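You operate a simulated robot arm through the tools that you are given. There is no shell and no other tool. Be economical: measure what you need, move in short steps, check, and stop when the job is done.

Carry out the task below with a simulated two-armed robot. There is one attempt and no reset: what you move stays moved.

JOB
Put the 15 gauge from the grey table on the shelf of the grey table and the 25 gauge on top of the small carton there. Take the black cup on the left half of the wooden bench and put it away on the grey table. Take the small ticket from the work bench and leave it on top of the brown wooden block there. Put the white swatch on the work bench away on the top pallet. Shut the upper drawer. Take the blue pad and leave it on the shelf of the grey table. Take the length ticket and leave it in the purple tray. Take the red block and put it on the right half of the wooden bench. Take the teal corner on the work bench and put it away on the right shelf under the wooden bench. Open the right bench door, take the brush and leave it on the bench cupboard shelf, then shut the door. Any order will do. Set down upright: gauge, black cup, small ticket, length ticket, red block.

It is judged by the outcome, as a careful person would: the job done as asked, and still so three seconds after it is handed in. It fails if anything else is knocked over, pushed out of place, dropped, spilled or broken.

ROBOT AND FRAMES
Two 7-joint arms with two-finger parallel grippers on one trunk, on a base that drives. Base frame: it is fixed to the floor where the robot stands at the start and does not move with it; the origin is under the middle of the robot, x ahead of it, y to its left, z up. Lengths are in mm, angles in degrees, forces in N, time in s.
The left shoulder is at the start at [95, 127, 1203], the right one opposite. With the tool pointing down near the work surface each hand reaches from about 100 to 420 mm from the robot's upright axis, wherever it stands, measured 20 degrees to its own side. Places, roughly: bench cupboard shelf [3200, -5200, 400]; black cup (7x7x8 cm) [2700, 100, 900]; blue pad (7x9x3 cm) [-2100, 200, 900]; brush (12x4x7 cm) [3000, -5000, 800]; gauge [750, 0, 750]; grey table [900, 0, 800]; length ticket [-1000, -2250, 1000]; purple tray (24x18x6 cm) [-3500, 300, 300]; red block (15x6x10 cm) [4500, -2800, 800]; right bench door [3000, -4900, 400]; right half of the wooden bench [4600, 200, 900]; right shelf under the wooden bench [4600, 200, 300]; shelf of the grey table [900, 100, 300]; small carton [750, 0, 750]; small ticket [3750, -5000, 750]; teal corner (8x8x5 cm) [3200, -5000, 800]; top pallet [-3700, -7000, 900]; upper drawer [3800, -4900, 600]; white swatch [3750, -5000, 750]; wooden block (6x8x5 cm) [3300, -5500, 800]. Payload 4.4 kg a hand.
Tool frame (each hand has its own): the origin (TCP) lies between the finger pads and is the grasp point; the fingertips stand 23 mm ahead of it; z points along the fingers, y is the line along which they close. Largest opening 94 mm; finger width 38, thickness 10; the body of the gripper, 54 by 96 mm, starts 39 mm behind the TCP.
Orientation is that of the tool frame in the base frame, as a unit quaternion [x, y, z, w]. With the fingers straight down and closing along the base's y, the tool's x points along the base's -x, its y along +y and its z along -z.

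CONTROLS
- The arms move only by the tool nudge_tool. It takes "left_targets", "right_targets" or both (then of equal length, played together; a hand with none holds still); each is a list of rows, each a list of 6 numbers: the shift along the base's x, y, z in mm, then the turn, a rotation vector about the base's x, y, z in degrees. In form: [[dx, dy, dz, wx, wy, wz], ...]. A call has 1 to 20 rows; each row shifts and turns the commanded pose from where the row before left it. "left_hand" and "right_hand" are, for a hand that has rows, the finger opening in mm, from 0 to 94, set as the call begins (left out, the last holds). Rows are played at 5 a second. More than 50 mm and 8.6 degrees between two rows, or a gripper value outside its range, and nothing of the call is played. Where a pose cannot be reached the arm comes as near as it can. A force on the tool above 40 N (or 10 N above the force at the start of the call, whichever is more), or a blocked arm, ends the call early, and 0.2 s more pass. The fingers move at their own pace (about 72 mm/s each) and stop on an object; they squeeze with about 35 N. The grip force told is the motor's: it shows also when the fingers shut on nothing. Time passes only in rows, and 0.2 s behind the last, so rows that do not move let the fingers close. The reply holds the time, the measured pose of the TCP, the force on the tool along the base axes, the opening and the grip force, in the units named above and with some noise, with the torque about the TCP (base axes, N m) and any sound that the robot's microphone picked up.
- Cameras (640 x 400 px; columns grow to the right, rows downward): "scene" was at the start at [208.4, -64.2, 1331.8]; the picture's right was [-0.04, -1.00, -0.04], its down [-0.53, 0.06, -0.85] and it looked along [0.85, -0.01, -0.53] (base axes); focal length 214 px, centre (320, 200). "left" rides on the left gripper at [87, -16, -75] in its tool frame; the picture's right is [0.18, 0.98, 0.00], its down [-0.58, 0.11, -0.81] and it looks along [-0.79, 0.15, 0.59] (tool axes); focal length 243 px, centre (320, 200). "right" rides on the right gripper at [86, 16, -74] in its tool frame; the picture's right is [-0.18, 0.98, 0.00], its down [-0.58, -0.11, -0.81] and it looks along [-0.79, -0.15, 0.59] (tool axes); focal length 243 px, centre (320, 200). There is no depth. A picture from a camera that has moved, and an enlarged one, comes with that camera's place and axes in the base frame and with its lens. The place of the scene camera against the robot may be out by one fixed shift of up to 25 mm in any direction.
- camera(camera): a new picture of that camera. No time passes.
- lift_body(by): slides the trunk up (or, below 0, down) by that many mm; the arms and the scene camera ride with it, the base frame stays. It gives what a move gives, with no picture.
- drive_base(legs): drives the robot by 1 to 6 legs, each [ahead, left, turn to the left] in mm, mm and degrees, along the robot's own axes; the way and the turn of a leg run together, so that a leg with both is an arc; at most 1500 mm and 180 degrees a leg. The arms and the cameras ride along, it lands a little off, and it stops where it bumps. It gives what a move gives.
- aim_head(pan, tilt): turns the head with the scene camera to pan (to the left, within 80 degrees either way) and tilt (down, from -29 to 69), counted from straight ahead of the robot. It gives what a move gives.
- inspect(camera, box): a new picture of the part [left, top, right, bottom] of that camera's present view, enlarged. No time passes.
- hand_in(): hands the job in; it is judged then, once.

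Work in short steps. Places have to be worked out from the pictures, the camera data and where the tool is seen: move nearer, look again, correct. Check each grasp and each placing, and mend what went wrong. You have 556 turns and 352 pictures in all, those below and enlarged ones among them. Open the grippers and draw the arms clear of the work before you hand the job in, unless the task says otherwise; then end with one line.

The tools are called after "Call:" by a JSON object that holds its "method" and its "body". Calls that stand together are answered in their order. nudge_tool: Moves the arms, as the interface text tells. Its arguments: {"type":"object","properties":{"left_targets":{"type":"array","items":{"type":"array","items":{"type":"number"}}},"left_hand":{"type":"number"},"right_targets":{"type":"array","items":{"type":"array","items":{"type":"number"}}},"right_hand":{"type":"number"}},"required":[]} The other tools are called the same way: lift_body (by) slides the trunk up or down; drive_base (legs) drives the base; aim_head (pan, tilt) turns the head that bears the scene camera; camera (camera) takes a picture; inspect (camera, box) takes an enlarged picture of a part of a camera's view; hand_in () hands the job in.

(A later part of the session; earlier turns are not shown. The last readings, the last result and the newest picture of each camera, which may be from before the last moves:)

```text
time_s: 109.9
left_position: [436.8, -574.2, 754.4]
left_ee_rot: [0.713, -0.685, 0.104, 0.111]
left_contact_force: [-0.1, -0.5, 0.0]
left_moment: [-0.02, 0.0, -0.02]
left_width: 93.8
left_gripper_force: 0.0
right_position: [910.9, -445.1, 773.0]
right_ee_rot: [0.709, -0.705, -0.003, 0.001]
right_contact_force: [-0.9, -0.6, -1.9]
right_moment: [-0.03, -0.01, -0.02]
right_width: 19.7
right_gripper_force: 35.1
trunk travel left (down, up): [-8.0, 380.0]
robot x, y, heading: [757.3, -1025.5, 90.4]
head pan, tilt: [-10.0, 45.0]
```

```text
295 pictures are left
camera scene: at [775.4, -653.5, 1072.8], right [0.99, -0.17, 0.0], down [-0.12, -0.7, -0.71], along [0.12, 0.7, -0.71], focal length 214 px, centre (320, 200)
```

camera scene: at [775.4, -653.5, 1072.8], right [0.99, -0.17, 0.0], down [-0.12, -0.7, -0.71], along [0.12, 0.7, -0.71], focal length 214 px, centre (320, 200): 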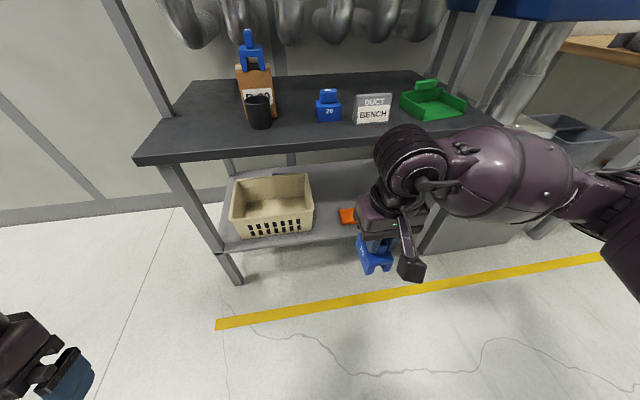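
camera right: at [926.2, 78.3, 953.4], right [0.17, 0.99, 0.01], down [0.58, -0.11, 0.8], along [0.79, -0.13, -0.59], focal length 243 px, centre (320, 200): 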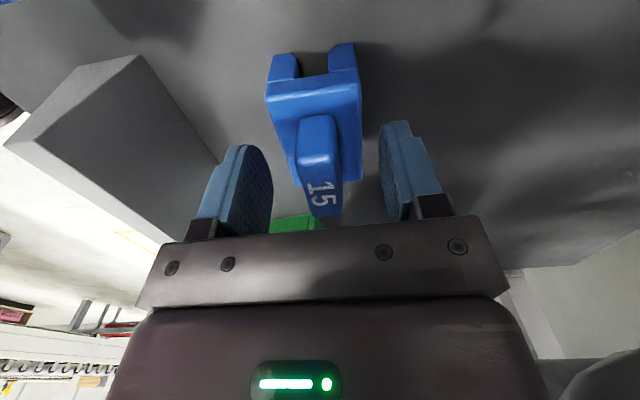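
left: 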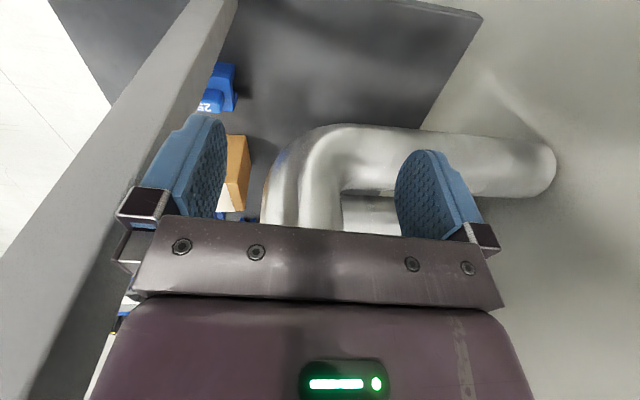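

The gauge is held. I lower the hand to about z 460 in free air in front of the table.

Call:
{"method": "nudge_tool", "body": {"right_targets": [[0, 0, -45, 0, 0, 0], [0, 0, -45, 0, 0, 0], [0, 0, -45, 0, 0, 0], [0, 0, -45, 0, 0, 0], [0, 0, -45, 0, 0, 0], [0, 0, -45, 0, 0, 0], [0, 0, -40, 0, 0, 0]]}}

Call:
{"method": "camera", "body": {"camera": "scene"}}

Call:
{"method": "camera", "body": {"camera": "right"}}

```text
time_s: 111.5
left_position: [436.5, -571.7, 753.9]
left_ee_rot: [0.713, -0.684, 0.106, 0.111]
left_contact_force: [-0.9, 0.4, -0.9]
left_moment: [-0.01, 0.02, -0.02]
left_width: 93.8
left_gripper_force: 0.0
right_position: [910.0, -445.5, 459.1]
right_ee_rot: [0.709, -0.705, -0.001, 0.003]
right_contact_force: [0.0, 0.9, -1.3]
right_moment: [0.01, 0.0, 0.02]
right_width: 19.7
right_gripper_force: 35.1
trunk travel left (down, up): [-8.0, 380.0]
robot x, y, heading: [758.1, -1024.2, 90.2]
head pan, tilt: [-10.0, 45.0]
```

```text
294 pictures are left
camera scene: at [775.4, -652.6, 1072.3], right [0.99, -0.17, 0.0], down [-0.12, -0.7, -0.71], along [0.12, 0.7, -0.71], focal length 214 px, centre (320, 200)
```

scene: 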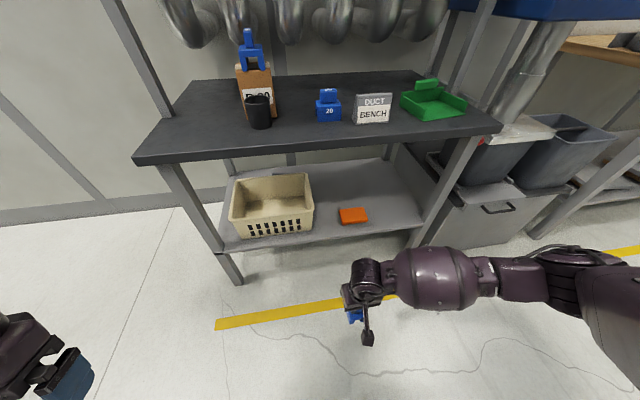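

```text
293 pictures are left
camera right: at [895.0, -531.8, 533.1], right [-0.98, 0.18, 0.01], down [0.11, 0.58, 0.8], along [0.14, 0.79, -0.59], focal length 243 px, centre (320, 200)
```

right: 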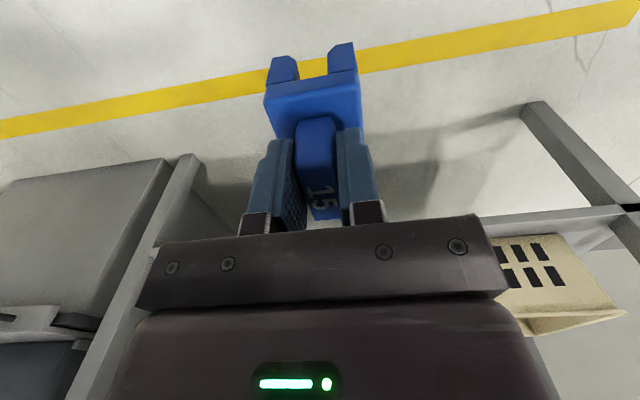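

The forearm points right in front of the table; turning the robot to heading 70° keeps the elbow away from the table's right leg. I turn and drive in partway.

Call:
{"method": "drive_base", "body": {"legs": [[0, 0, -20], [0, 302, 0], [250, 0, 0]]}}

Call:
{"method": "camera", "body": {"camera": "scene"}}

Call:
{"method": "camera", "body": {"camera": "right"}}

```text
time_s: 117.0
left_position: [391.5, -213.9, 755.6]
left_ee_rot: [-0.582, 0.796, -0.087, -0.138]
left_contact_force: [-1.0, -4.3, 4.5]
left_moment: [0.57, -0.13, 0.02]
left_width: 93.9
left_gripper_force: 0.1
right_position: [882.4, -250.6, 458.7]
right_ee_rot: [-0.576, 0.818, 0.002, -0.002]
right_contact_force: [0.4, 0.3, -2.3]
right_moment: [-0.03, -0.01, 0.01]
right_width: 19.5
right_gripper_force: 34.7
trunk travel left (down, up): [-8.0, 380.0]
robot x, y, heading: [542.5, -743.6, 70.1]
head pan, tilt: [-10.0, 45.0]
stopped in leg 3: the force on the tool passed its limit at 127 N (the readings are from after the stop); the commanded pose is now the measured one
```

```text
292 pictures are left
camera scene: at [688.0, -398.0, 1072.5], right [0.87, -0.49, 0.0], down [-0.35, -0.61, -0.71], along [0.35, 0.62, -0.71], focal length 214 px, centre (320, 200)
```

scene: 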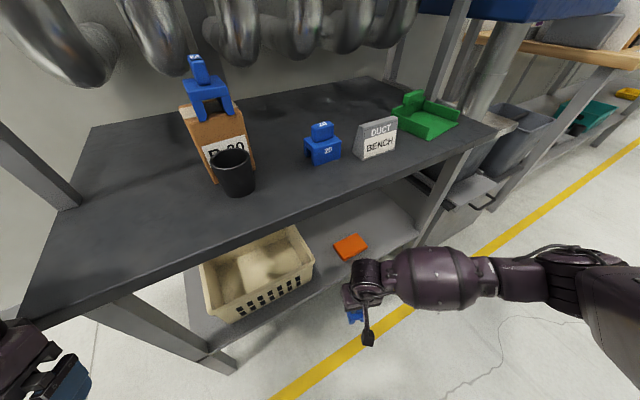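

```text
291 pictures are left
camera right: at [838.1, -326.1, 533.3], right [-0.86, 0.5, 0.01], down [0.3, 0.51, 0.8], along [0.4, 0.7, -0.59], focal length 243 px, centre (320, 200)
```

right: 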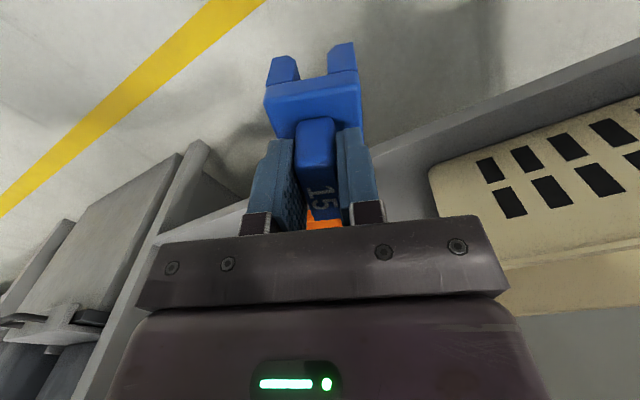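

The left hand met the table's edge again; I back off and draw it in close to the body.

Call:
{"method": "drive_base", "body": {"legs": [[-90, 0, 0]]}}

Call:
{"method": "nudge_tool", "body": {"left_targets": [[-10, -35, -20, 0, 0, 0], [-10, -35, -20, 0, 0, 0], [-10, -35, -20, 0, 0, 0], [-10, -35, -20, 0, 0, 0], [-10, -35, -20, 0, 0, 0], [-10, -35, -20, 0, 0, 0]]}}

Call:
{"method": "camera", "body": {"camera": "scene"}}

```text
time_s: 118.1
left_position: [359.6, -297.1, 755.4]
left_ee_rot: [-0.584, 0.795, -0.086, -0.139]
left_contact_force: [0.0, 0.3, 0.2]
left_moment: [0.0, -0.03, 0.0]
left_width: 94.2
left_gripper_force: 0.1
right_position: [851.3, -332.4, 459.5]
right_ee_rot: [-0.576, 0.817, 0.001, -0.002]
right_contact_force: [-0.1, -0.5, -1.8]
right_moment: [-0.01, 0.03, -0.03]
right_width: 19.5
right_gripper_force: 35.4
trunk travel left (down, up): [-8.0, 380.0]
robot x, y, heading: [512.2, -827.4, 70.5]
head pan, tilt: [-10.0, 45.0]
```

```text
time_s: 119.5
left_position: [341.9, -321.3, 719.5]
left_ee_rot: [-0.583, 0.796, -0.089, -0.139]
left_contact_force: [-0.2, 0.3, -0.1]
left_moment: [-0.01, -0.01, 0.03]
left_width: 94.1
left_gripper_force: 0.1
left hand out of reach, approached as far as the arm can: row 1, 2, 3, 4, 5, 6
right_position: [851.3, -333.2, 460.2]
right_ee_rot: [-0.577, 0.817, 0.002, -0.002]
right_contact_force: [0.5, -0.1, -1.3]
right_moment: [-0.02, 0.02, -0.01]
right_width: 19.5
right_gripper_force: 34.7
trunk travel left (down, up): [-8.0, 380.0]
robot x, y, heading: [513.6, -828.3, 70.6]
head pan, tilt: [-10.0, 45.0]
```

```text
290 pictures are left
camera scene: at [657.9, -480.9, 1072.4], right [0.87, -0.49, 0.0], down [-0.35, -0.62, -0.71], along [0.35, 0.62, -0.71], focal length 214 px, centre (320, 200)
```

scene: 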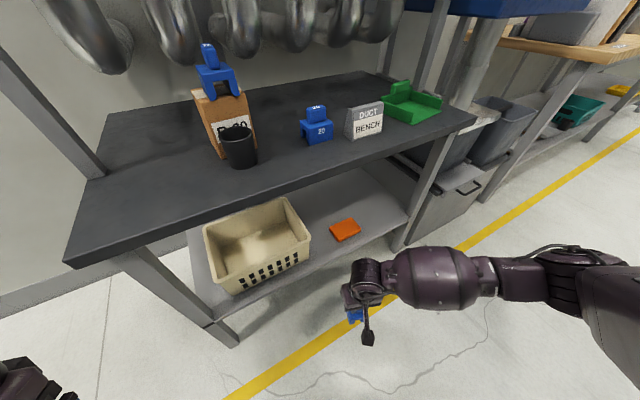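

I shift the left hand further left instead, so it passes beside the table's end.

Call:
{"method": "nudge_tool", "body": {"left_targets": [[-45, 10, 0, 0, 0, 0], [-45, 10, 0, 0, 0, 0], [-45, 10, 0, 0, 0, 0]]}}

```text
time_s: 120.3
left_position: [207.3, -293.6, 716.6]
left_ee_rot: [-0.583, 0.796, -0.089, -0.139]
left_contact_force: [0.9, 0.4, -0.2]
left_moment: [0.01, -0.01, 0.0]
left_width: 93.8
left_gripper_force: 0.0
right_position: [851.8, -333.3, 460.0]
right_ee_rot: [-0.577, 0.817, 0.002, -0.002]
right_contact_force: [-0.2, -0.3, -1.4]
right_moment: [-0.02, -0.04, -0.05]
right_width: 19.5
right_gripper_force: 35.0
trunk travel left (down, up): [-8.0, 380.0]
robot x, y, heading: [510.4, -824.2, 70.3]
head pan, tilt: [-10.0, 45.0]
```

Now the left hand is well clear. I drive ahead 200 so the gauge goes just under the table's edge.

Call:
{"method": "drive_base", "body": {"legs": [[200, 0, 0]]}}

Call:
{"method": "camera", "body": {"camera": "right"}}

Call:
{"method": "camera", "body": {"camera": "scene"}}

```text
time_s: 121.9
left_position: [279.9, -101.0, 717.0]
left_ee_rot: [-0.58, 0.798, -0.086, -0.139]
left_contact_force: [-0.6, 0.3, -0.1]
left_moment: [0.02, 0.04, 0.0]
left_width: 93.9
left_gripper_force: 0.0
right_position: [922.8, -145.7, 459.7]
right_ee_rot: [-0.575, 0.818, 0.001, -0.003]
right_contact_force: [-0.6, -0.2, -2.0]
right_moment: [-0.02, 0.01, 0.01]
right_width: 19.5
right_gripper_force: 35.2
trunk travel left (down, up): [-8.0, 380.0]
robot x, y, heading: [578.3, -636.3, 69.9]
head pan, tilt: [-10.0, 45.0]
```

```text
289 pictures are left
camera right: at [878.4, -221.2, 533.1], right [-0.86, 0.51, 0.01], down [0.31, 0.51, 0.8], along [0.41, 0.69, -0.59], focal length 243 px, centre (320, 200)
```

right: 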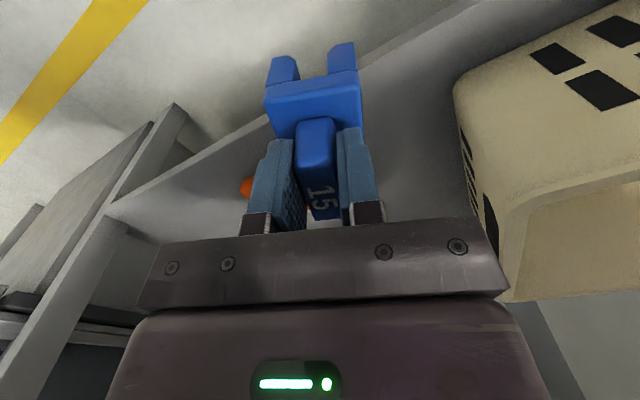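

```text
288 pictures are left
camera scene: at [728.1, -291.9, 1072.3], right [0.87, -0.5, 0.0], down [-0.35, -0.61, -0.71], along [0.35, 0.61, -0.71], focal length 214 px, centre (320, 200)
```

scene: 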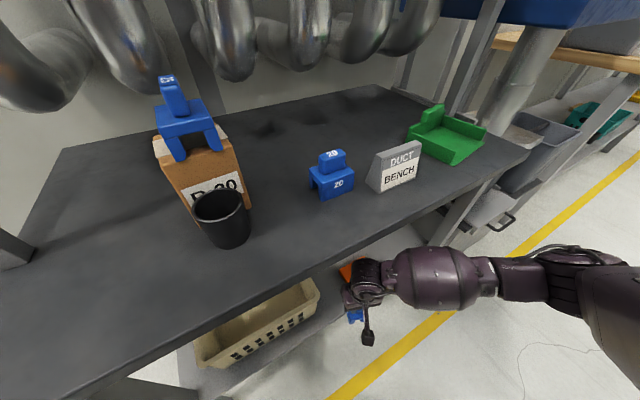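

The shelf's front edge fits y ≈ −110, z ≈ 300, and the gap looks free. I drive in a further 80 mm.

Call:
{"method": "drive_base", "body": {"legs": [[76, 36, 0]]}}

Call:
{"method": "camera", "body": {"camera": "right"}}

```text
time_s: 123.0
left_position: [270.5, -18.4, 717.4]
left_ee_rot: [-0.581, 0.797, -0.087, -0.138]
left_contact_force: [0.2, -0.1, -1.2]
left_moment: [0.0, -0.02, 0.0]
left_width: 94.1
left_gripper_force: 0.2
right_position: [913.4, -61.8, 459.3]
right_ee_rot: [-0.574, 0.819, 0.001, -0.003]
right_contact_force: [0.2, 0.2, -1.2]
right_moment: [0.0, -0.02, -0.02]
right_width: 19.5
right_gripper_force: 35.3
trunk travel left (down, up): [-8.0, 380.0]
robot x, y, heading: [568.1, -552.4, 70.1]
head pan, tilt: [-10.0, 45.0]
```

```text
287 pictures are left
camera right: at [869.1, -137.7, 533.0], right [-0.86, 0.51, 0.0], down [0.31, 0.51, 0.8], along [0.41, 0.69, -0.59], focal length 243 px, centre (320, 200)
```

right: 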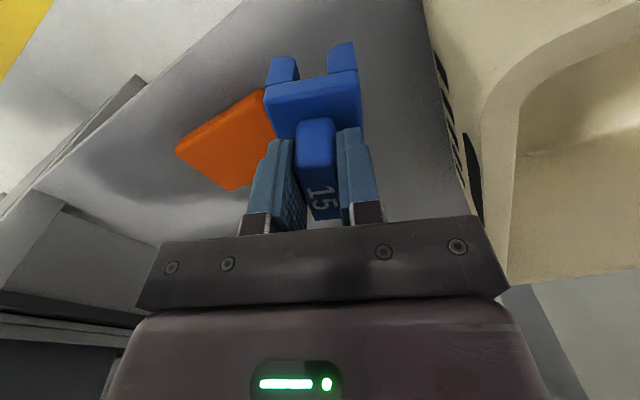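

The orange corner is near x 976, the basket near x 835. I shift 12 mm left and lower most of the way.

Call:
{"method": "nudge_tool", "body": {"right_targets": [[-12, 0, 0, 0, 0, 0], [0, 0, -30, 0, 0, 0], [0, 0, -25, 0, 0, 0]]}}

Call:
{"method": "camera", "body": {"camera": "right"}}

```text
time_s: 123.8
left_position: [270.1, -18.8, 717.7]
left_ee_rot: [-0.581, 0.797, -0.087, -0.139]
left_contact_force: [-0.6, -0.4, 0.0]
left_moment: [0.0, -0.03, -0.01]
left_width: 93.8
left_gripper_force: 0.1
right_position: [899.5, -61.4, 404.2]
right_ee_rot: [-0.574, 0.819, 0.001, -0.003]
right_contact_force: [0.7, -0.4, -2.2]
right_moment: [-0.01, 0.02, 0.0]
right_width: 19.7
right_gripper_force: 35.0
trunk travel left (down, up): [-8.0, 380.0]
robot x, y, heading: [574.5, -552.0, 70.3]
head pan, tilt: [-10.0, 45.0]
```

```text
286 pictures are left
camera right: at [854.9, -137.0, 477.7], right [-0.86, 0.51, 0.01], down [0.31, 0.51, 0.8], along [0.41, 0.69, -0.59], focal length 243 px, centre (320, 200)
```

right: 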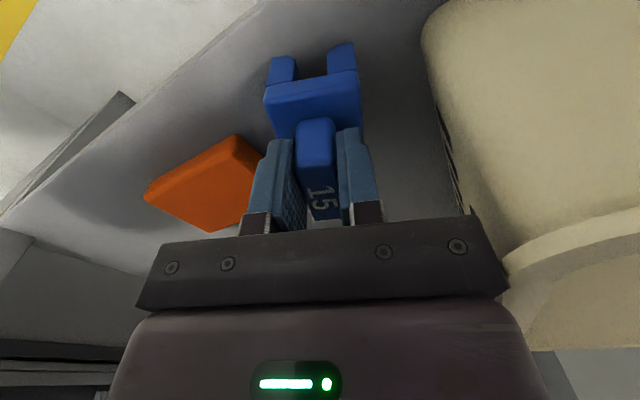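

The gripper is close to the basket's rim, so I shift 9 mm back to the right and lower gently to contact.

Call:
{"method": "nudge_tool", "body": {"right_targets": [[9, -3, 0, 0, 0, 0], [0, 0, -10, 0, 0, 0], [0, 0, -6, 0, 0, 0], [0, 0, -4, 0, 0, 0], [0, 0, -4, 0, 0, 0]]}}

```text
time_s: 124.8
left_position: [269.7, -20.1, 717.4]
left_ee_rot: [-0.58, 0.798, -0.086, -0.138]
left_contact_force: [0.2, 0.8, -0.3]
left_moment: [0.02, -0.04, 0.0]
left_width: 93.9
left_gripper_force: 0.0
right_position: [909.0, -63.5, 388.7]
right_ee_rot: [-0.575, 0.818, 0.006, -0.001]
right_contact_force: [0.5, -5.7, 28.8]
right_moment: [-0.34, -0.63, -0.01]
right_width: 19.9
right_gripper_force: 34.8
trunk travel left (down, up): [-8.0, 380.0]
robot x, y, heading: [571.4, -552.0, 70.0]
head pan, tilt: [-10.0, 45.0]
stopped in row 5 (right hand): the force on the tool passed its limit at 45 N (the readings are from after the stop); the commanded pose is now the measured one
```

Contact at TCP 389, so the shelf top is near z 313. I ease up, open, and check.

Call:
{"method": "nudge_tool", "body": {"right_targets": [[0, 0, 2, 0, 0, 0], [0, 0, 0, 0, 0, 0]]}}

Call:
{"method": "nudge_tool", "body": {"right_targets": [[0, 0, 0, 0, 0, 0], [0, 0, 0, 0, 0, 0]], "right_hand": 40}}

Call:
{"method": "camera", "body": {"camera": "right"}}

```text
time_s: 125.5
left_position: [270.7, -19.2, 717.0]
left_ee_rot: [-0.581, 0.798, -0.086, -0.139]
left_contact_force: [0.5, -0.2, -0.2]
left_moment: [0.01, 0.01, -0.01]
left_width: 94.0
left_gripper_force: 0.1
right_position: [908.8, -63.4, 389.8]
right_ee_rot: [-0.575, 0.818, 0.003, -0.002]
right_contact_force: [1.6, -3.1, 15.7]
right_moment: [0.4, -0.56, -0.1]
right_width: 19.4
right_gripper_force: 35.0
trunk travel left (down, up): [-8.0, 380.0]
robot x, y, heading: [570.8, -551.7, 70.1]
head pan, tilt: [-10.0, 45.0]
```

```text
time_s: 126.0
left_position: [269.6, -18.7, 716.3]
left_ee_rot: [-0.581, 0.797, -0.087, -0.139]
left_contact_force: [-0.3, 0.1, 1.0]
left_moment: [0.01, 0.0, 0.03]
left_width: 94.0
left_gripper_force: 0.2
right_position: [908.3, -63.8, 389.5]
right_ee_rot: [-0.575, 0.818, 0.005, -0.001]
right_contact_force: [-5.2, 1.1, 13.9]
right_moment: [-0.1, -0.13, -0.04]
right_width: 37.8
right_gripper_force: 0.1
trunk travel left (down, up): [-8.0, 380.0]
robot x, y, heading: [571.8, -553.8, 70.0]
head pan, tilt: [-10.0, 45.0]
```

```text
285 pictures are left
camera right: at [864.4, -139.1, 463.0], right [-0.86, 0.51, 0.01], down [0.31, 0.51, 0.81], along [0.4, 0.7, -0.59], focal length 243 px, centre (320, 200)
```

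right: 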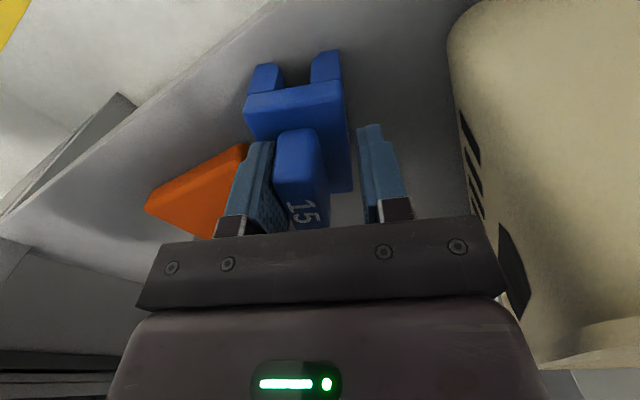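

A residual force remains, so a finger may press on the gauge. I raise 8 mm and look.

Call:
{"method": "nudge_tool", "body": {"right_targets": [[0, 0, 4, 0, 0, 0], [0, 0, 4, 0, 0, 0]]}}

Call:
{"method": "camera", "body": {"camera": "right"}}

```text
time_s: 126.7
left_position: [269.5, -18.8, 716.6]
left_ee_rot: [-0.581, 0.797, -0.086, -0.139]
left_contact_force: [-0.5, -0.1, 0.0]
left_moment: [0.03, 0.0, -0.04]
left_width: 94.3
left_gripper_force: 0.3
right_position: [910.1, -64.9, 396.6]
right_ee_rot: [-0.575, 0.818, 0.002, -0.002]
right_contact_force: [0.5, 0.9, 0.3]
right_moment: [0.02, 0.04, -0.01]
right_width: 39.7
right_gripper_force: 0.0
trunk travel left (down, up): [-8.0, 380.0]
robot x, y, heading: [570.4, -554.8, 70.4]
head pan, tilt: [-10.0, 45.0]
```

```text
284 pictures are left
camera right: at [865.8, -140.1, 469.9], right [-0.86, 0.51, 0.01], down [0.31, 0.51, 0.81], along [0.41, 0.7, -0.59], focal length 243 px, centre (320, 200)
```

right: 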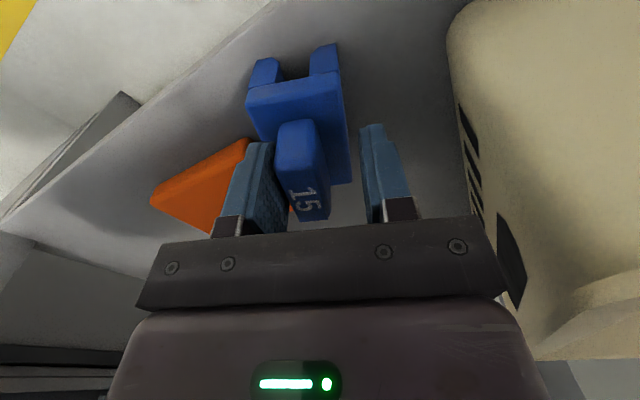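

Free of force now; the gauge stands upright. I centre the fingers off the knob and lift away.

Call:
{"method": "nudge_tool", "body": {"right_targets": [[4, -2, 3, 0, 0, 0], [0, 0, 20, 0, 0, 0], [0, 0, 30, 0, 0, 0]], "right_hand": 50}}

Call:
{"method": "camera", "body": {"camera": "right"}}

```text
time_s: 127.5
left_position: [269.5, -19.3, 718.0]
left_ee_rot: [-0.581, 0.797, -0.087, -0.139]
left_contact_force: [-0.7, 1.4, 0.1]
left_moment: [0.02, 0.01, -0.02]
left_width: 94.4
left_gripper_force: 0.0
right_position: [913.6, -67.7, 451.3]
right_ee_rot: [-0.575, 0.818, 0.004, -0.002]
right_contact_force: [0.8, 0.2, -1.0]
right_moment: [-0.04, -0.03, -0.01]
right_width: 49.9
right_gripper_force: 0.1
trunk travel left (down, up): [-8.0, 380.0]
robot x, y, heading: [572.6, -552.4, 70.3]
head pan, tilt: [-10.0, 45.0]
```

```text
283 pictures are left
camera right: at [869.4, -142.8, 524.8], right [-0.86, 0.51, 0.01], down [0.3, 0.51, 0.81], along [0.4, 0.7, -0.59], focal length 243 px, centre (320, 200)
```

right: 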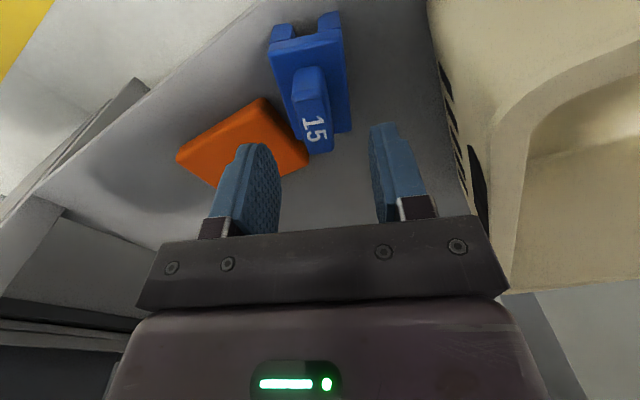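

The 15 gauge stands on the shelf. I back out, straighten to 90°, and raise the trunk for the wooden bench.

Call:
{"method": "drive_base", "body": {"legs": [[-450, 0, 0], [0, 0, 20]]}}

Call:
{"method": "nudge_tool", "body": {"right_targets": [[0, 0, 45, 0, 0, 0], [0, 0, 45, 0, 0, 0], [0, 0, 45, 0, 0, 0], [0, 0, 45, 0, 0, 0], [0, 0, 45, 0, 0, 0], [0, 0, 45, 0, 0, 0], [0, 0, 45, 0, 0, 0]]}}

Call:
{"method": "lift_body", "body": {"by": 210}}

Call:
{"method": "aim_head", "body": {"pan": -50, "tilt": 25}}

Call:
{"method": "camera", "body": {"camera": "scene"}}

```text
time_s: 131.2
left_position: [-45.8, -575.2, 716.8]
left_ee_rot: [0.712, -0.683, 0.11, 0.121]
left_contact_force: [-0.3, 0.3, -1.0]
left_moment: [0.02, -0.01, -0.02]
left_width: 94.1
left_gripper_force: 0.1
right_position: [574.6, -396.7, 450.4]
right_ee_rot: [0.71, -0.705, -0.003, 0.003]
right_contact_force: [-0.1, -0.4, -0.1]
right_moment: [0.01, -0.01, -0.01]
right_width: 49.7
right_gripper_force: 0.0
trunk travel left (down, up): [-8.0, 380.0]
robot x, y, heading: [424.5, -971.3, 90.2]
head pan, tilt: [-10.0, 45.0]
```

```text
time_s: 132.8
left_position: [-46.4, -575.5, 716.9]
left_ee_rot: [0.712, -0.683, 0.11, 0.121]
left_contact_force: [0.2, -0.5, 0.5]
left_moment: [-0.03, 0.01, 0.0]
left_width: 93.9
left_gripper_force: 0.1
right_position: [572.6, -398.0, 764.7]
right_ee_rot: [0.71, -0.704, -0.004, 0.002]
right_contact_force: [-0.1, 0.2, 0.0]
right_moment: [-0.02, 0.02, 0.01]
right_width: 49.8
right_gripper_force: 0.0
trunk travel left (down, up): [-8.0, 380.0]
robot x, y, heading: [420.9, -975.0, 90.5]
head pan, tilt: [-10.0, 45.0]
```

```text
time_s: 135.1
left_position: [-45.8, -574.4, 1005.9]
left_ee_rot: [0.721, -0.692, 0.015, 0.024]
left_contact_force: [0.0, -0.3, -0.5]
left_moment: [0.0, -0.01, 0.03]
left_width: 94.1
left_gripper_force: 0.0
right_position: [574.7, -397.6, 973.9]
right_ee_rot: [0.709, -0.705, -0.002, 0.003]
right_contact_force: [-0.2, 0.6, -0.7]
right_moment: [-0.02, 0.01, 0.02]
right_width: 49.9
right_gripper_force: 0.0
trunk travel left (down, up): [-218.0, 170.0]
robot x, y, heading: [424.6, -972.4, 90.2]
head pan, tilt: [-10.0, 45.0]
```

```text
time_s: 136.2
left_position: [-46.4, -575.8, 1007.0]
left_ee_rot: [0.722, -0.691, 0.015, 0.024]
left_contact_force: [0.1, 0.7, -0.6]
left_moment: [0.02, 0.02, 0.0]
left_width: 94.3
left_gripper_force: 0.0
right_position: [575.0, -397.6, 976.4]
right_ee_rot: [0.71, -0.705, -0.002, 0.003]
right_contact_force: [-0.1, 0.1, -0.6]
right_moment: [0.0, 0.01, -0.02]
right_width: 50.1
right_gripper_force: 0.0
trunk travel left (down, up): [-218.0, 170.0]
robot x, y, heading: [421.4, -969.0, 90.6]
head pan, tilt: [-50.0, 25.0]
```

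```text
282 pictures are left
camera scene: at [495.2, -809.5, 1353.6], right [0.65, -0.76, 0.0], down [-0.32, -0.27, -0.91], along [0.69, 0.59, -0.42], focal length 214 px, centre (320, 200)
```

scene: 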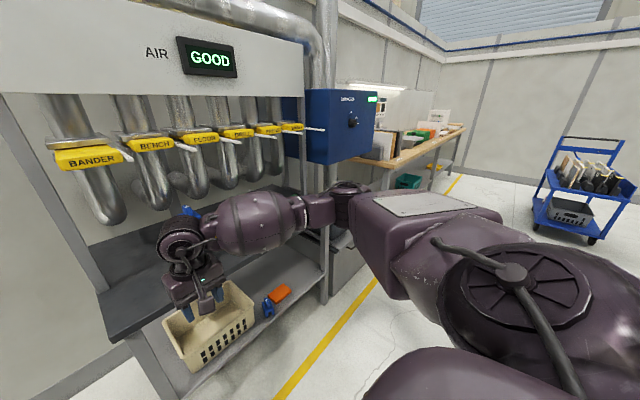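

The way to the right is clear. I drive right toward the wooden bench's left half.

Call:
{"method": "drive_base", "body": {"legs": [[-50, -1200, 0], [0, -850, 0]]}}

Call:
{"method": "aim_head", "body": {"pan": 0, "tilt": 30}}

Call:
{"method": "camera", "body": {"camera": "scene"}}

```text
time_s: 154.4
left_position: [2005.9, -612.3, 1006.8]
left_ee_rot: [0.723, -0.691, 0.015, 0.025]
left_contact_force: [0.3, 0.4, 0.1]
left_moment: [-0.01, 0.02, 0.03]
left_width: 93.6
left_gripper_force: 0.1
right_position: [2625.2, -433.3, 976.4]
right_ee_rot: [0.711, -0.703, -0.003, 0.002]
right_contact_force: [0.3, 0.1, 0.5]
right_moment: [0.0, -0.02, 0.0]
right_width: 49.9
right_gripper_force: 0.1
trunk travel left (down, up): [-218.0, 170.0]
robot x, y, heading: [2474.2, -1006.4, 90.6]
head pan, tilt: [-50.0, 25.0]
```

```text
time_s: 155.6
left_position: [2004.8, -612.3, 1007.5]
left_ee_rot: [0.723, -0.69, 0.014, 0.025]
left_contact_force: [0.2, 0.1, 0.6]
left_moment: [0.01, 0.02, 0.0]
left_width: 94.0
left_gripper_force: 0.1
right_position: [2625.3, -432.0, 976.0]
right_ee_rot: [0.711, -0.703, -0.002, 0.002]
right_contact_force: [0.2, 0.5, -0.3]
right_moment: [-0.02, 0.0, 0.01]
right_width: 50.0
right_gripper_force: 0.1
trunk travel left (down, up): [-218.0, 170.0]
robot x, y, heading: [2475.6, -1005.4, 90.5]
head pan, tilt: [0.0, 30.0]
```

```text
281 pictures are left
camera scene: at [2476.7, -814.1, 1345.7], right [1.0, 0.01, 0.0], down [0.0, -0.5, -0.87], along [-0.01, 0.87, -0.5], focal length 214 px, centre (320, 200)
```

scene: 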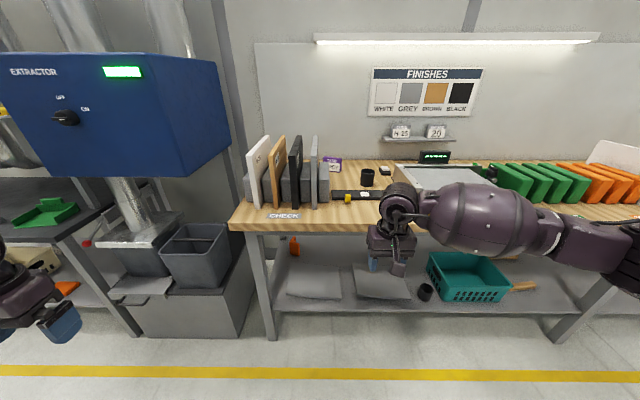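

The black cup on the bench is near [2690, 85]; a similar one lies on the shelf below. I zoom in on the surroundings.

Call:
{"method": "inspect", "body": {"camera": "scene", "box": [230, 120, 480, 280]}}

```text
2.50 times, centred on (355, 200) of scene
camera zoom: at [2476.7, -814.1, 1345.7], right [1.0, 0.01, 0.0], down [0.0, -0.5, -0.87], along [-0.01, 0.87, -0.5], focal length 536 px, centre (232, 200)
```

zoom: 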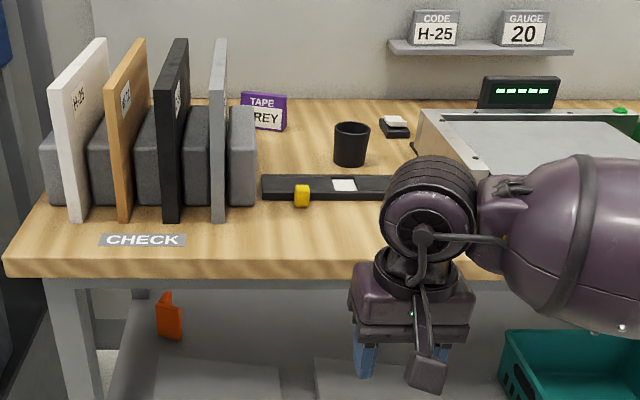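

I tilt the right hand 40° forward, open it fully, and line it up with the cup.

Call:
{"method": "nudge_tool", "body": {"right_targets": [[0, 0, 8, 8, 0, 0], [0, 0, 8, 8, 0, 0], [0, 0, 8, 8, 0, 0], [0, 0, 8, 8, 0, 0], [0, 0, 8, 8, 0, 0]], "right_hand": 94}}

Call:
{"method": "drive_base", "body": {"legs": [[0, -62, 0], [280, 0, 0]]}}

Call:
{"method": "camera", "body": {"camera": "right"}}

Call:
{"method": "camera", "body": {"camera": "scene"}}

```text
time_s: 156.8
left_position: [2005.2, -613.0, 1006.9]
left_ee_rot: [0.723, -0.69, 0.015, 0.023]
left_contact_force: [-0.1, 0.3, 0.0]
left_moment: [0.0, 0.03, 0.03]
left_width: 93.8
left_gripper_force: 0.0
right_position: [2625.2, -431.5, 1016.5]
right_ee_rot: [0.668, -0.66, -0.245, -0.241]
right_contact_force: [0.4, -0.5, 0.1]
right_moment: [0.0, 0.0, 0.0]
right_width: 94.2
right_gripper_force: 0.1
trunk travel left (down, up): [-218.0, 170.0]
robot x, y, heading: [2476.7, -1006.5, 90.4]
head pan, tilt: [0.0, 30.0]
```

```text
time_s: 159.5
left_position: [2067.8, -333.1, 1006.6]
left_ee_rot: [0.721, -0.693, 0.016, 0.025]
left_contact_force: [-0.6, 0.0, -0.1]
left_moment: [-0.06, -0.03, 0.03]
left_width: 93.8
left_gripper_force: 0.0
right_position: [2689.0, -157.0, 1016.2]
right_ee_rot: [0.667, -0.662, -0.243, -0.241]
right_contact_force: [-0.1, 0.0, 0.1]
right_moment: [0.03, -0.03, 0.03]
right_width: 93.8
right_gripper_force: 0.0
trunk travel left (down, up): [-218.0, 170.0]
robot x, y, heading: [2532.9, -734.0, 90.1]
head pan, tilt: [0.0, 30.0]
```

```text
279 pictures are left
camera right: at [2673.1, -270.9, 1016.3], right [-0.98, 0.13, 0.12], down [0.11, -0.07, 0.99], along [0.14, 0.99, 0.06], focal length 243 px, centre (320, 200)
```

right: 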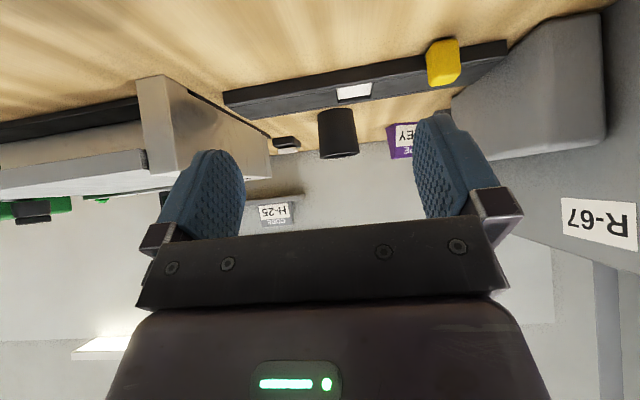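

```text
278 pictures are left
camera scene: at [2537.6, -537.7, 1345.5], right [1.0, 0.0, 0.0], down [0.0, -0.5, -0.87], along [0.0, 0.87, -0.5], focal length 214 px, centre (320, 200)
```

scene: 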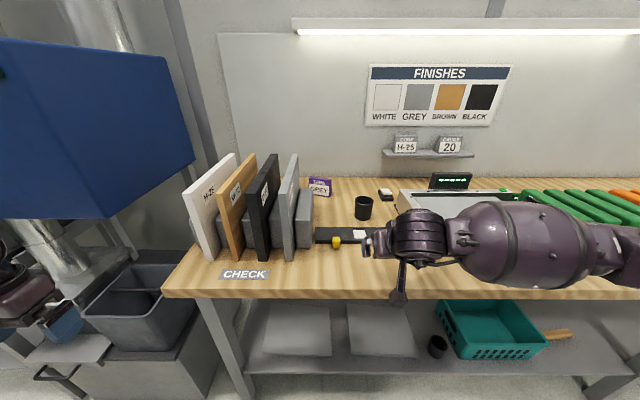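

The cup's rim triangulates to [2689, 120, 967]. I first pull the left hand back from the extractor box, then drive in.

Call:
{"method": "nudge_tool", "body": {"left_targets": [[0, -40, 0, 0, 0, 0], [0, -40, 0, 0, 0, 0], [0, -40, 0, 0, 0, 0], [0, -40, 0, 0, 0, 0]], "right_targets": [[0, 0, -14, 0, 0, 0], [0, 0, -14, 0, 0, 0], [0, 0, -14, 0, 0, 0], [0, 0, -14, 0, 0, 0]]}}

Call:
{"method": "drive_base", "body": {"legs": [[190, 0, 0]]}}

Call:
{"method": "camera", "body": {"camera": "right"}}

Call:
{"method": "camera", "body": {"camera": "scene"}}

```text
time_s: 160.5
left_position: [2070.6, -483.4, 1011.8]
left_ee_rot: [0.717, -0.697, 0.004, 0.013]
left_contact_force: [-2.0, -4.5, -2.7]
left_moment: [0.22, -0.06, 0.01]
left_width: 94.1
left_gripper_force: 0.1
right_position: [2689.1, -155.1, 958.4]
right_ee_rot: [0.667, -0.662, -0.242, -0.241]
right_contact_force: [0.6, 0.6, -1.1]
right_moment: [-0.01, 0.03, 0.03]
right_width: 94.0
right_gripper_force: 0.0
trunk travel left (down, up): [-218.0, 170.0]
robot x, y, heading: [2532.3, -731.1, 90.4]
head pan, tilt: [0.0, 30.0]
```

```text
time_s: 162.1
left_position: [2066.1, -304.7, 1007.7]
left_ee_rot: [0.721, -0.692, 0.015, 0.025]
left_contact_force: [0.7, -0.1, 0.1]
left_moment: [-0.03, 0.01, 0.02]
left_width: 94.1
left_gripper_force: 0.0
right_position: [2687.4, 33.5, 959.1]
right_ee_rot: [0.668, -0.662, -0.243, -0.241]
right_contact_force: [0.1, 0.1, -1.1]
right_moment: [0.0, 0.01, 0.0]
right_width: 94.0
right_gripper_force: 0.1
trunk travel left (down, up): [-218.0, 170.0]
robot x, y, heading: [2530.4, -542.3, 90.3]
head pan, tilt: [0.0, 30.0]
```

```text
277 pictures are left
camera right: at [2671.8, -80.8, 961.0], right [-0.98, 0.13, 0.12], down [0.11, -0.07, 0.99], along [0.14, 0.99, 0.06], focal length 243 px, centre (320, 200)
```

right: 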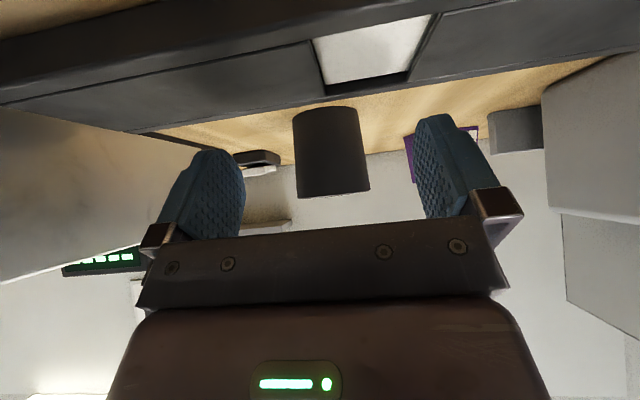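

```text
276 pictures are left
camera scene: at [2536.6, -348.1, 1345.5], right [1.0, 0.01, 0.0], down [0.0, -0.5, -0.87], along [0.0, 0.87, -0.5], focal length 214 px, centre (320, 200)
```

scene: 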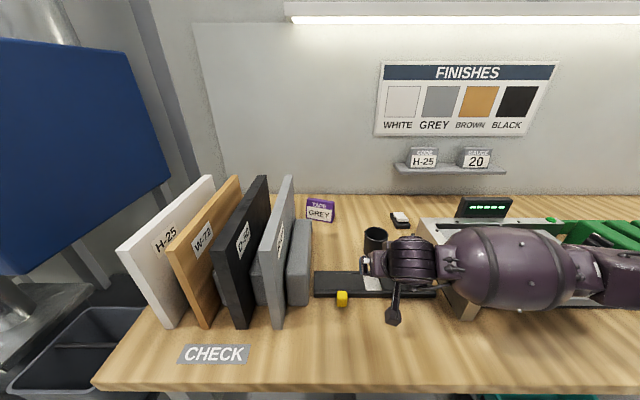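

The cup is centred between the fingers. I reach forward 84 mm around it.

Call:
{"method": "nudge_tool", "body": {"right_targets": [[-2, 28, -2, 0, 0, 0], [0, 28, -2, 0, 0, 0], [0, 28, -2, 0, 0, 0]]}}

Call:
{"method": "camera", "body": {"camera": "right"}}

```text
time_s: 162.9
left_position: [2067.6, -304.4, 1008.7]
left_ee_rot: [0.721, -0.693, 0.015, 0.024]
left_contact_force: [-0.3, 0.5, 0.7]
left_moment: [-0.01, -0.02, 0.02]
left_width: 94.4
left_gripper_force: 0.0
right_position: [2683.3, 118.6, 955.2]
right_ee_rot: [0.667, -0.662, -0.242, -0.242]
right_contact_force: [-0.1, -0.3, 0.5]
right_moment: [-0.02, 0.0, -0.01]
right_width: 93.8
right_gripper_force: 0.0
trunk travel left (down, up): [-218.0, 170.0]
robot x, y, heading: [2532.8, -543.7, 90.4]
head pan, tilt: [0.0, 30.0]
```

```text
275 pictures are left
camera right: at [2668.0, 3.2, 956.0], right [-0.98, 0.13, 0.12], down [0.11, -0.07, 0.99], along [0.14, 0.99, 0.06], focal length 243 px, centre (320, 200)
```

right: 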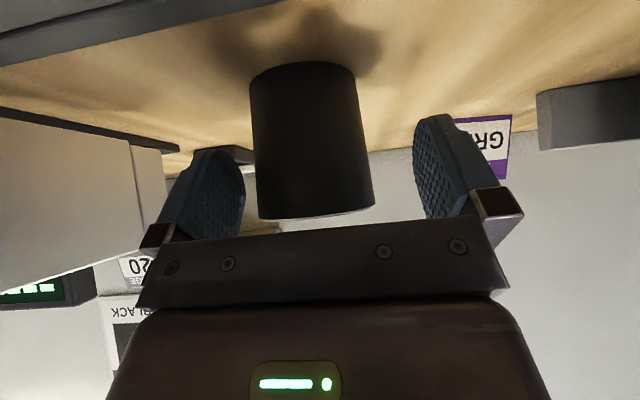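

By apparent width the cup's centre is nearer [2690, 152]. I reach a further 32 mm and shift 6 mm right.

Call:
{"method": "nudge_tool", "body": {"right_targets": [[4, 11, -3, 0, 0, 0], [3, 11, -3, 0, 0, 0], [0, 10, -2, 0, 0, 0]]}}

Call:
{"method": "camera", "body": {"camera": "right"}}

```text
time_s: 163.7
left_position: [2067.4, -304.8, 1008.3]
left_ee_rot: [0.721, -0.693, 0.015, 0.024]
left_contact_force: [-0.3, 0.4, 0.2]
left_moment: [0.0, 0.04, 0.01]
left_width: 94.0
left_gripper_force: 0.0
right_position: [2691.1, 148.0, 947.6]
right_ee_rot: [0.667, -0.661, -0.244, -0.242]
right_contact_force: [-1.1, -1.8, 2.8]
right_moment: [-0.1, 0.02, -0.01]
right_width: 93.9
right_gripper_force: 0.0
trunk travel left (down, up): [-218.0, 170.0]
robot x, y, heading: [2528.9, -535.4, 90.2]
head pan, tilt: [0.0, 30.0]
```

```text
274 pictures are left
camera right: at [2676.2, 33.8, 948.1], right [-0.98, 0.13, 0.12], down [0.11, -0.07, 0.99], along [0.14, 0.99, 0.06], focal length 243 px, centre (320, 200)
```

right: 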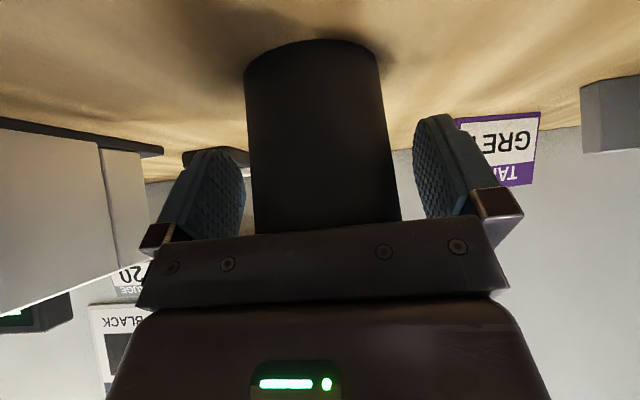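

Light contact shows the rim just meets the gripper body; I back off 5 mm and close.

Call:
{"method": "nudge_tool", "body": {"right_targets": [[0, -5, 0, 0, 0, 0], [0, 0, 0, 0, 0, 0]]}}

Call:
{"method": "nudge_tool", "body": {"right_targets": [[0, 0, 0, 0, 0, 0], [0, 0, 0, 0, 0, 0], [0, 0, 0, 0, 0, 0]], "right_hand": 50}}

Call:
{"method": "camera", "body": {"camera": "right"}}

```text
time_s: 164.3
left_position: [2067.1, -305.0, 1008.6]
left_ee_rot: [0.721, -0.693, 0.015, 0.024]
left_contact_force: [-0.7, 0.2, -0.1]
left_moment: [-0.03, 0.0, 0.03]
left_width: 93.7
left_gripper_force: 0.1
right_position: [2692.4, 143.1, 946.5]
right_ee_rot: [0.668, -0.661, -0.243, -0.24]
right_contact_force: [-0.7, 0.3, -0.7]
right_moment: [-0.01, -0.02, -0.01]
right_width: 93.9
right_gripper_force: 0.2
trunk travel left (down, up): [-218.0, 170.0]
robot x, y, heading: [2533.4, -542.0, 90.5]
head pan, tilt: [0.0, 30.0]
```

```text
time_s: 165.1
left_position: [2066.4, -305.0, 1008.5]
left_ee_rot: [0.721, -0.692, 0.016, 0.025]
left_contact_force: [0.7, 0.1, -0.1]
left_moment: [-0.01, 0.0, 0.0]
left_width: 94.1
left_gripper_force: 0.1
right_position: [2692.7, 143.7, 946.1]
right_ee_rot: [0.668, -0.662, -0.243, -0.24]
right_contact_force: [-0.4, -0.3, -0.3]
right_moment: [-0.01, -0.02, -0.02]
right_width: 66.6
right_gripper_force: 35.2
trunk travel left (down, up): [-218.0, 170.0]
robot x, y, heading: [2532.5, -539.0, 90.6]
head pan, tilt: [0.0, 30.0]
```

```text
273 pictures are left
camera right: at [2676.9, 28.8, 947.0], right [-0.98, 0.13, 0.12], down [0.11, -0.07, 0.99], along [0.14, 0.99, 0.06], focal length 243 px, centre (320, 200)
```

right: 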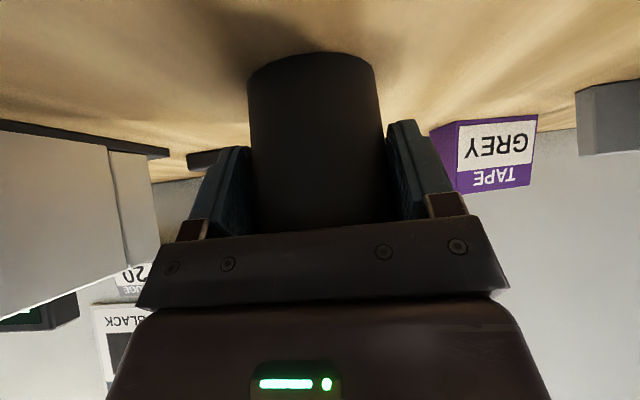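

The cup is gripped (67 mm). I lift it, back away, and return to the grey table.

Call:
{"method": "nudge_tool", "body": {"right_targets": [[0, 0, 20, 0, 0, 0], [0, -10, 30, 0, 0, 0], [0, -30, 20, 0, 0, 0]]}}

Call:
{"method": "drive_base", "body": {"legs": [[-500, 0, 0], [0, 1200, 0], [0, 925, 0]]}}

Call:
{"method": "camera", "body": {"camera": "scene"}}

```text
time_s: 165.9
left_position: [2067.5, -306.0, 1008.1]
left_ee_rot: [0.721, -0.692, 0.014, 0.024]
left_contact_force: [0.1, -0.3, 0.7]
left_moment: [-0.01, -0.01, -0.01]
left_width: 93.9
left_gripper_force: 0.0
right_position: [2694.7, 102.8, 1017.0]
right_ee_rot: [0.667, -0.661, -0.243, -0.242]
right_contact_force: [0.1, -0.3, -1.1]
right_moment: [-0.01, 0.0, 0.0]
right_width: 66.6
right_gripper_force: 34.4
trunk travel left (down, up): [-218.0, 170.0]
robot x, y, heading: [2532.4, -538.8, 90.4]
head pan, tilt: [0.0, 30.0]
```

```text
time_s: 187.6
left_position: [-91.3, -798.0, 1007.8]
left_ee_rot: [0.718, -0.696, 0.016, 0.024]
left_contact_force: [0.1, 1.1, 0.1]
left_moment: [0.01, 0.01, 0.02]
left_width: 94.1
left_gripper_force: 0.0
right_position: [538.4, -394.9, 1016.2]
right_ee_rot: [-0.664, 0.665, 0.24, 0.243]
right_contact_force: [0.7, -0.1, -1.1]
right_moment: [0.03, 0.01, 0.0]
right_width: 66.4
right_gripper_force: 35.3
trunk travel left (down, up): [-218.0, 170.0]
robot x, y, heading: [368.5, -1044.4, 89.8]
head pan, tilt: [0.0, 30.0]
```

```text
272 pictures are left
camera scene: at [377.8, -846.1, 1345.6], right [1.0, 0.0, 0.0], down [0.0, -0.5, -0.87], along [0.0, 0.87, -0.5], focal length 214 px, centre (320, 200)
```

scene: 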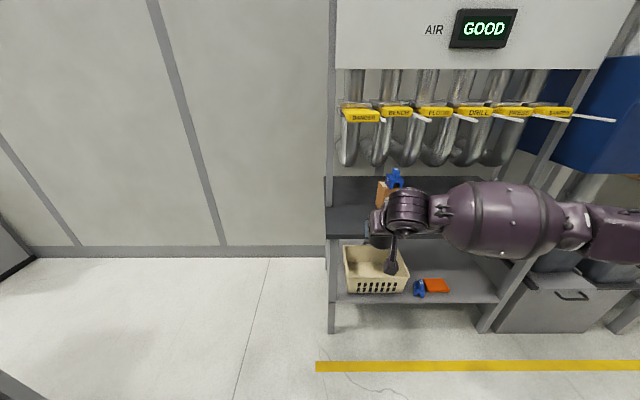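

The 15 gauge still stands on the shelf. I lower the cup to just above table height, shift it right a bit, and drive in.

Call:
{"method": "nudge_tool", "body": {"right_targets": [[6, 0, -35, 0, 0, 0], [6, 0, -35, 0, 0, 0], [5, 0, -35, 0, 0, 0], [0, 0, -31, 0, 0, 0]]}}

Call:
{"method": "drive_base", "body": {"legs": [[200, 0, 0]]}}

Call:
{"method": "camera", "body": {"camera": "scene"}}

Call:
{"method": "camera", "body": {"camera": "right"}}

```text
time_s: 188.6
left_position: [-90.4, -797.3, 1008.9]
left_ee_rot: [0.718, -0.696, 0.014, 0.024]
left_contact_force: [-0.1, 0.6, 0.2]
left_moment: [-0.01, 0.02, 0.0]
left_width: 94.0
left_gripper_force: 0.1
right_position: [554.7, -396.6, 880.3]
right_ee_rot: [-0.664, 0.665, 0.242, 0.242]
right_contact_force: [-0.7, 0.6, -1.0]
right_moment: [-0.01, -0.02, 0.02]
right_width: 66.3
right_gripper_force: 35.6
trunk travel left (down, up): [-218.0, 170.0]
robot x, y, heading: [370.6, -1037.5, 89.8]
head pan, tilt: [0.0, 30.0]
```

```text
time_s: 190.2
left_position: [-91.0, -599.1, 1007.2]
left_ee_rot: [0.717, -0.697, 0.015, 0.025]
left_contact_force: [0.0, 0.4, 1.3]
left_moment: [0.0, 0.02, 0.03]
left_width: 93.9
left_gripper_force: 0.0
right_position: [558.1, -197.5, 880.1]
right_ee_rot: [-0.664, 0.665, 0.241, 0.242]
right_contact_force: [-1.1, 0.6, -1.3]
right_moment: [0.01, 0.02, 0.02]
right_width: 66.4
right_gripper_force: 35.0
trunk travel left (down, up): [-218.0, 170.0]
robot x, y, heading: [372.8, -841.1, 89.6]
head pan, tilt: [0.0, 30.0]
```

```text
271 pictures are left
camera scene: at [379.2, -646.8, 1345.5], right [1.0, -0.01, 0.0], down [0.0, -0.5, -0.87], along [0.0, 0.87, -0.5], focal length 214 px, centre (320, 200)
```

scene: 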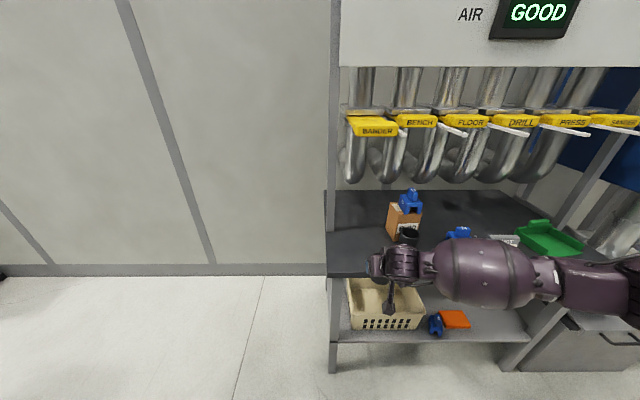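

```text
270 pictures are left
camera right: at [541.4, -311.2, 880.1], right [-0.98, 0.14, 0.12], down [0.11, -0.07, 0.99], along [0.15, 0.99, 0.06], focal length 243 px, centre (320, 200)
```

right: 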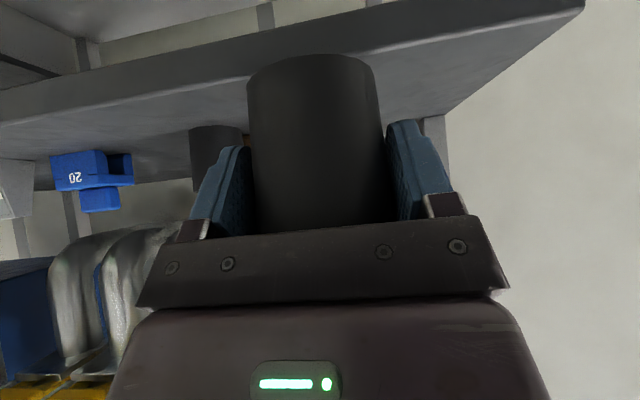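

The forearm is well in front and above. I drive 95 mm more and lower the cup to contact.

Call:
{"method": "drive_base", "body": {"legs": [[97, 0, 0]]}}

Call:
{"method": "nudge_tool", "body": {"right_targets": [[0, 0, -12, 0, 0, 0], [0, 0, -5, 0, 0, 0], [0, 0, -4, 0, 0, 0], [0, 0, -4, 0, 0, 0], [0, 0, -4, 0, 0, 0], [0, 0, -4, 0, 0, 0]]}}

Call:
{"method": "camera", "body": {"camera": "right"}}

```text
time_s: 191.3
left_position: [-89.2, -502.1, 1007.8]
left_ee_rot: [0.716, -0.697, 0.015, 0.025]
left_contact_force: [0.2, -0.5, 0.1]
left_moment: [-0.07, 0.01, 0.02]
left_width: 94.0
left_gripper_force: 0.1
right_position: [559.9, -101.4, 879.1]
right_ee_rot: [-0.663, 0.666, 0.241, 0.242]
right_contact_force: [-0.2, 0.0, -0.5]
right_moment: [0.02, 0.04, 0.0]
right_width: 66.5
right_gripper_force: 34.5
trunk travel left (down, up): [-218.0, 170.0]
robot x, y, heading: [373.6, -743.2, 89.8]
head pan, tilt: [0.0, 30.0]
```

```text
time_s: 192.7
left_position: [-89.2, -501.9, 1008.0]
left_ee_rot: [0.716, -0.697, 0.014, 0.024]
left_contact_force: [-0.1, -0.4, 1.3]
left_moment: [-0.02, -0.03, 0.01]
left_width: 94.1
left_gripper_force: 0.1
right_position: [559.5, -101.4, 846.6]
right_ee_rot: [-0.663, 0.666, 0.241, 0.243]
right_contact_force: [0.6, -0.6, -0.5]
right_moment: [-0.01, -0.03, 0.01]
right_width: 66.4
right_gripper_force: 34.6
trunk travel left (down, up): [-218.0, 170.0]
robot x, y, heading: [377.3, -748.4, 89.6]
head pan, tilt: [0.0, 30.0]
```

```text
269 pictures are left
camera right: at [542.8, -215.3, 847.2], right [-0.98, 0.14, 0.12], down [0.11, -0.07, 0.99], along [0.15, 0.99, 0.06], focal length 243 px, centre (320, 200)
```

right: 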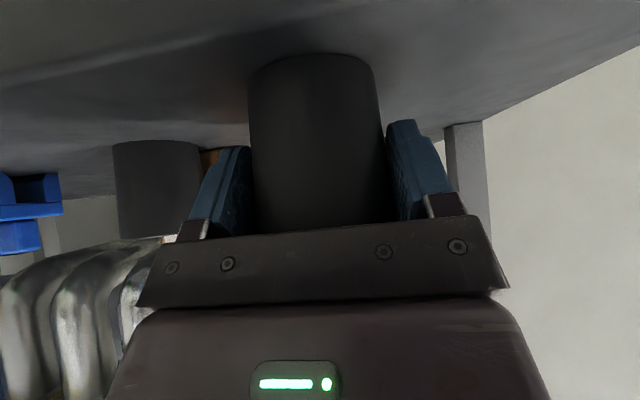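

No contact yet at TCP 847. I keep lowering in 3 mm steps.

Call:
{"method": "nudge_tool", "body": {"right_targets": [[0, 0, -3, 0, 0, 0], [0, 0, -3, 0, 0, 0], [0, 0, -3, 0, 0, 0], [0, 0, -3, 0, 0, 0]]}}

```text
time_s: 193.8
left_position: [-88.7, -502.7, 1007.7]
left_ee_rot: [0.716, -0.697, 0.014, 0.024]
left_contact_force: [0.6, -0.1, 0.5]
left_moment: [-0.07, 0.02, 0.02]
left_width: 93.9
left_gripper_force: 0.1
right_position: [558.7, -98.0, 842.0]
right_ee_rot: [-0.66, 0.664, 0.248, 0.247]
right_contact_force: [-1.5, -1.1, 21.8]
right_moment: [-0.33, -0.02, -0.01]
right_width: 65.8
right_gripper_force: 35.4
trunk travel left (down, up): [-218.0, 170.0]
robot x, y, heading: [374.4, -746.9, 89.7]
head pan, tilt: [0.0, 30.0]
stopped in row 4 (right hand): the force on the tool passed its limit at 42 N (the readings are from after the stop); the commanded pose is now the measured one
```

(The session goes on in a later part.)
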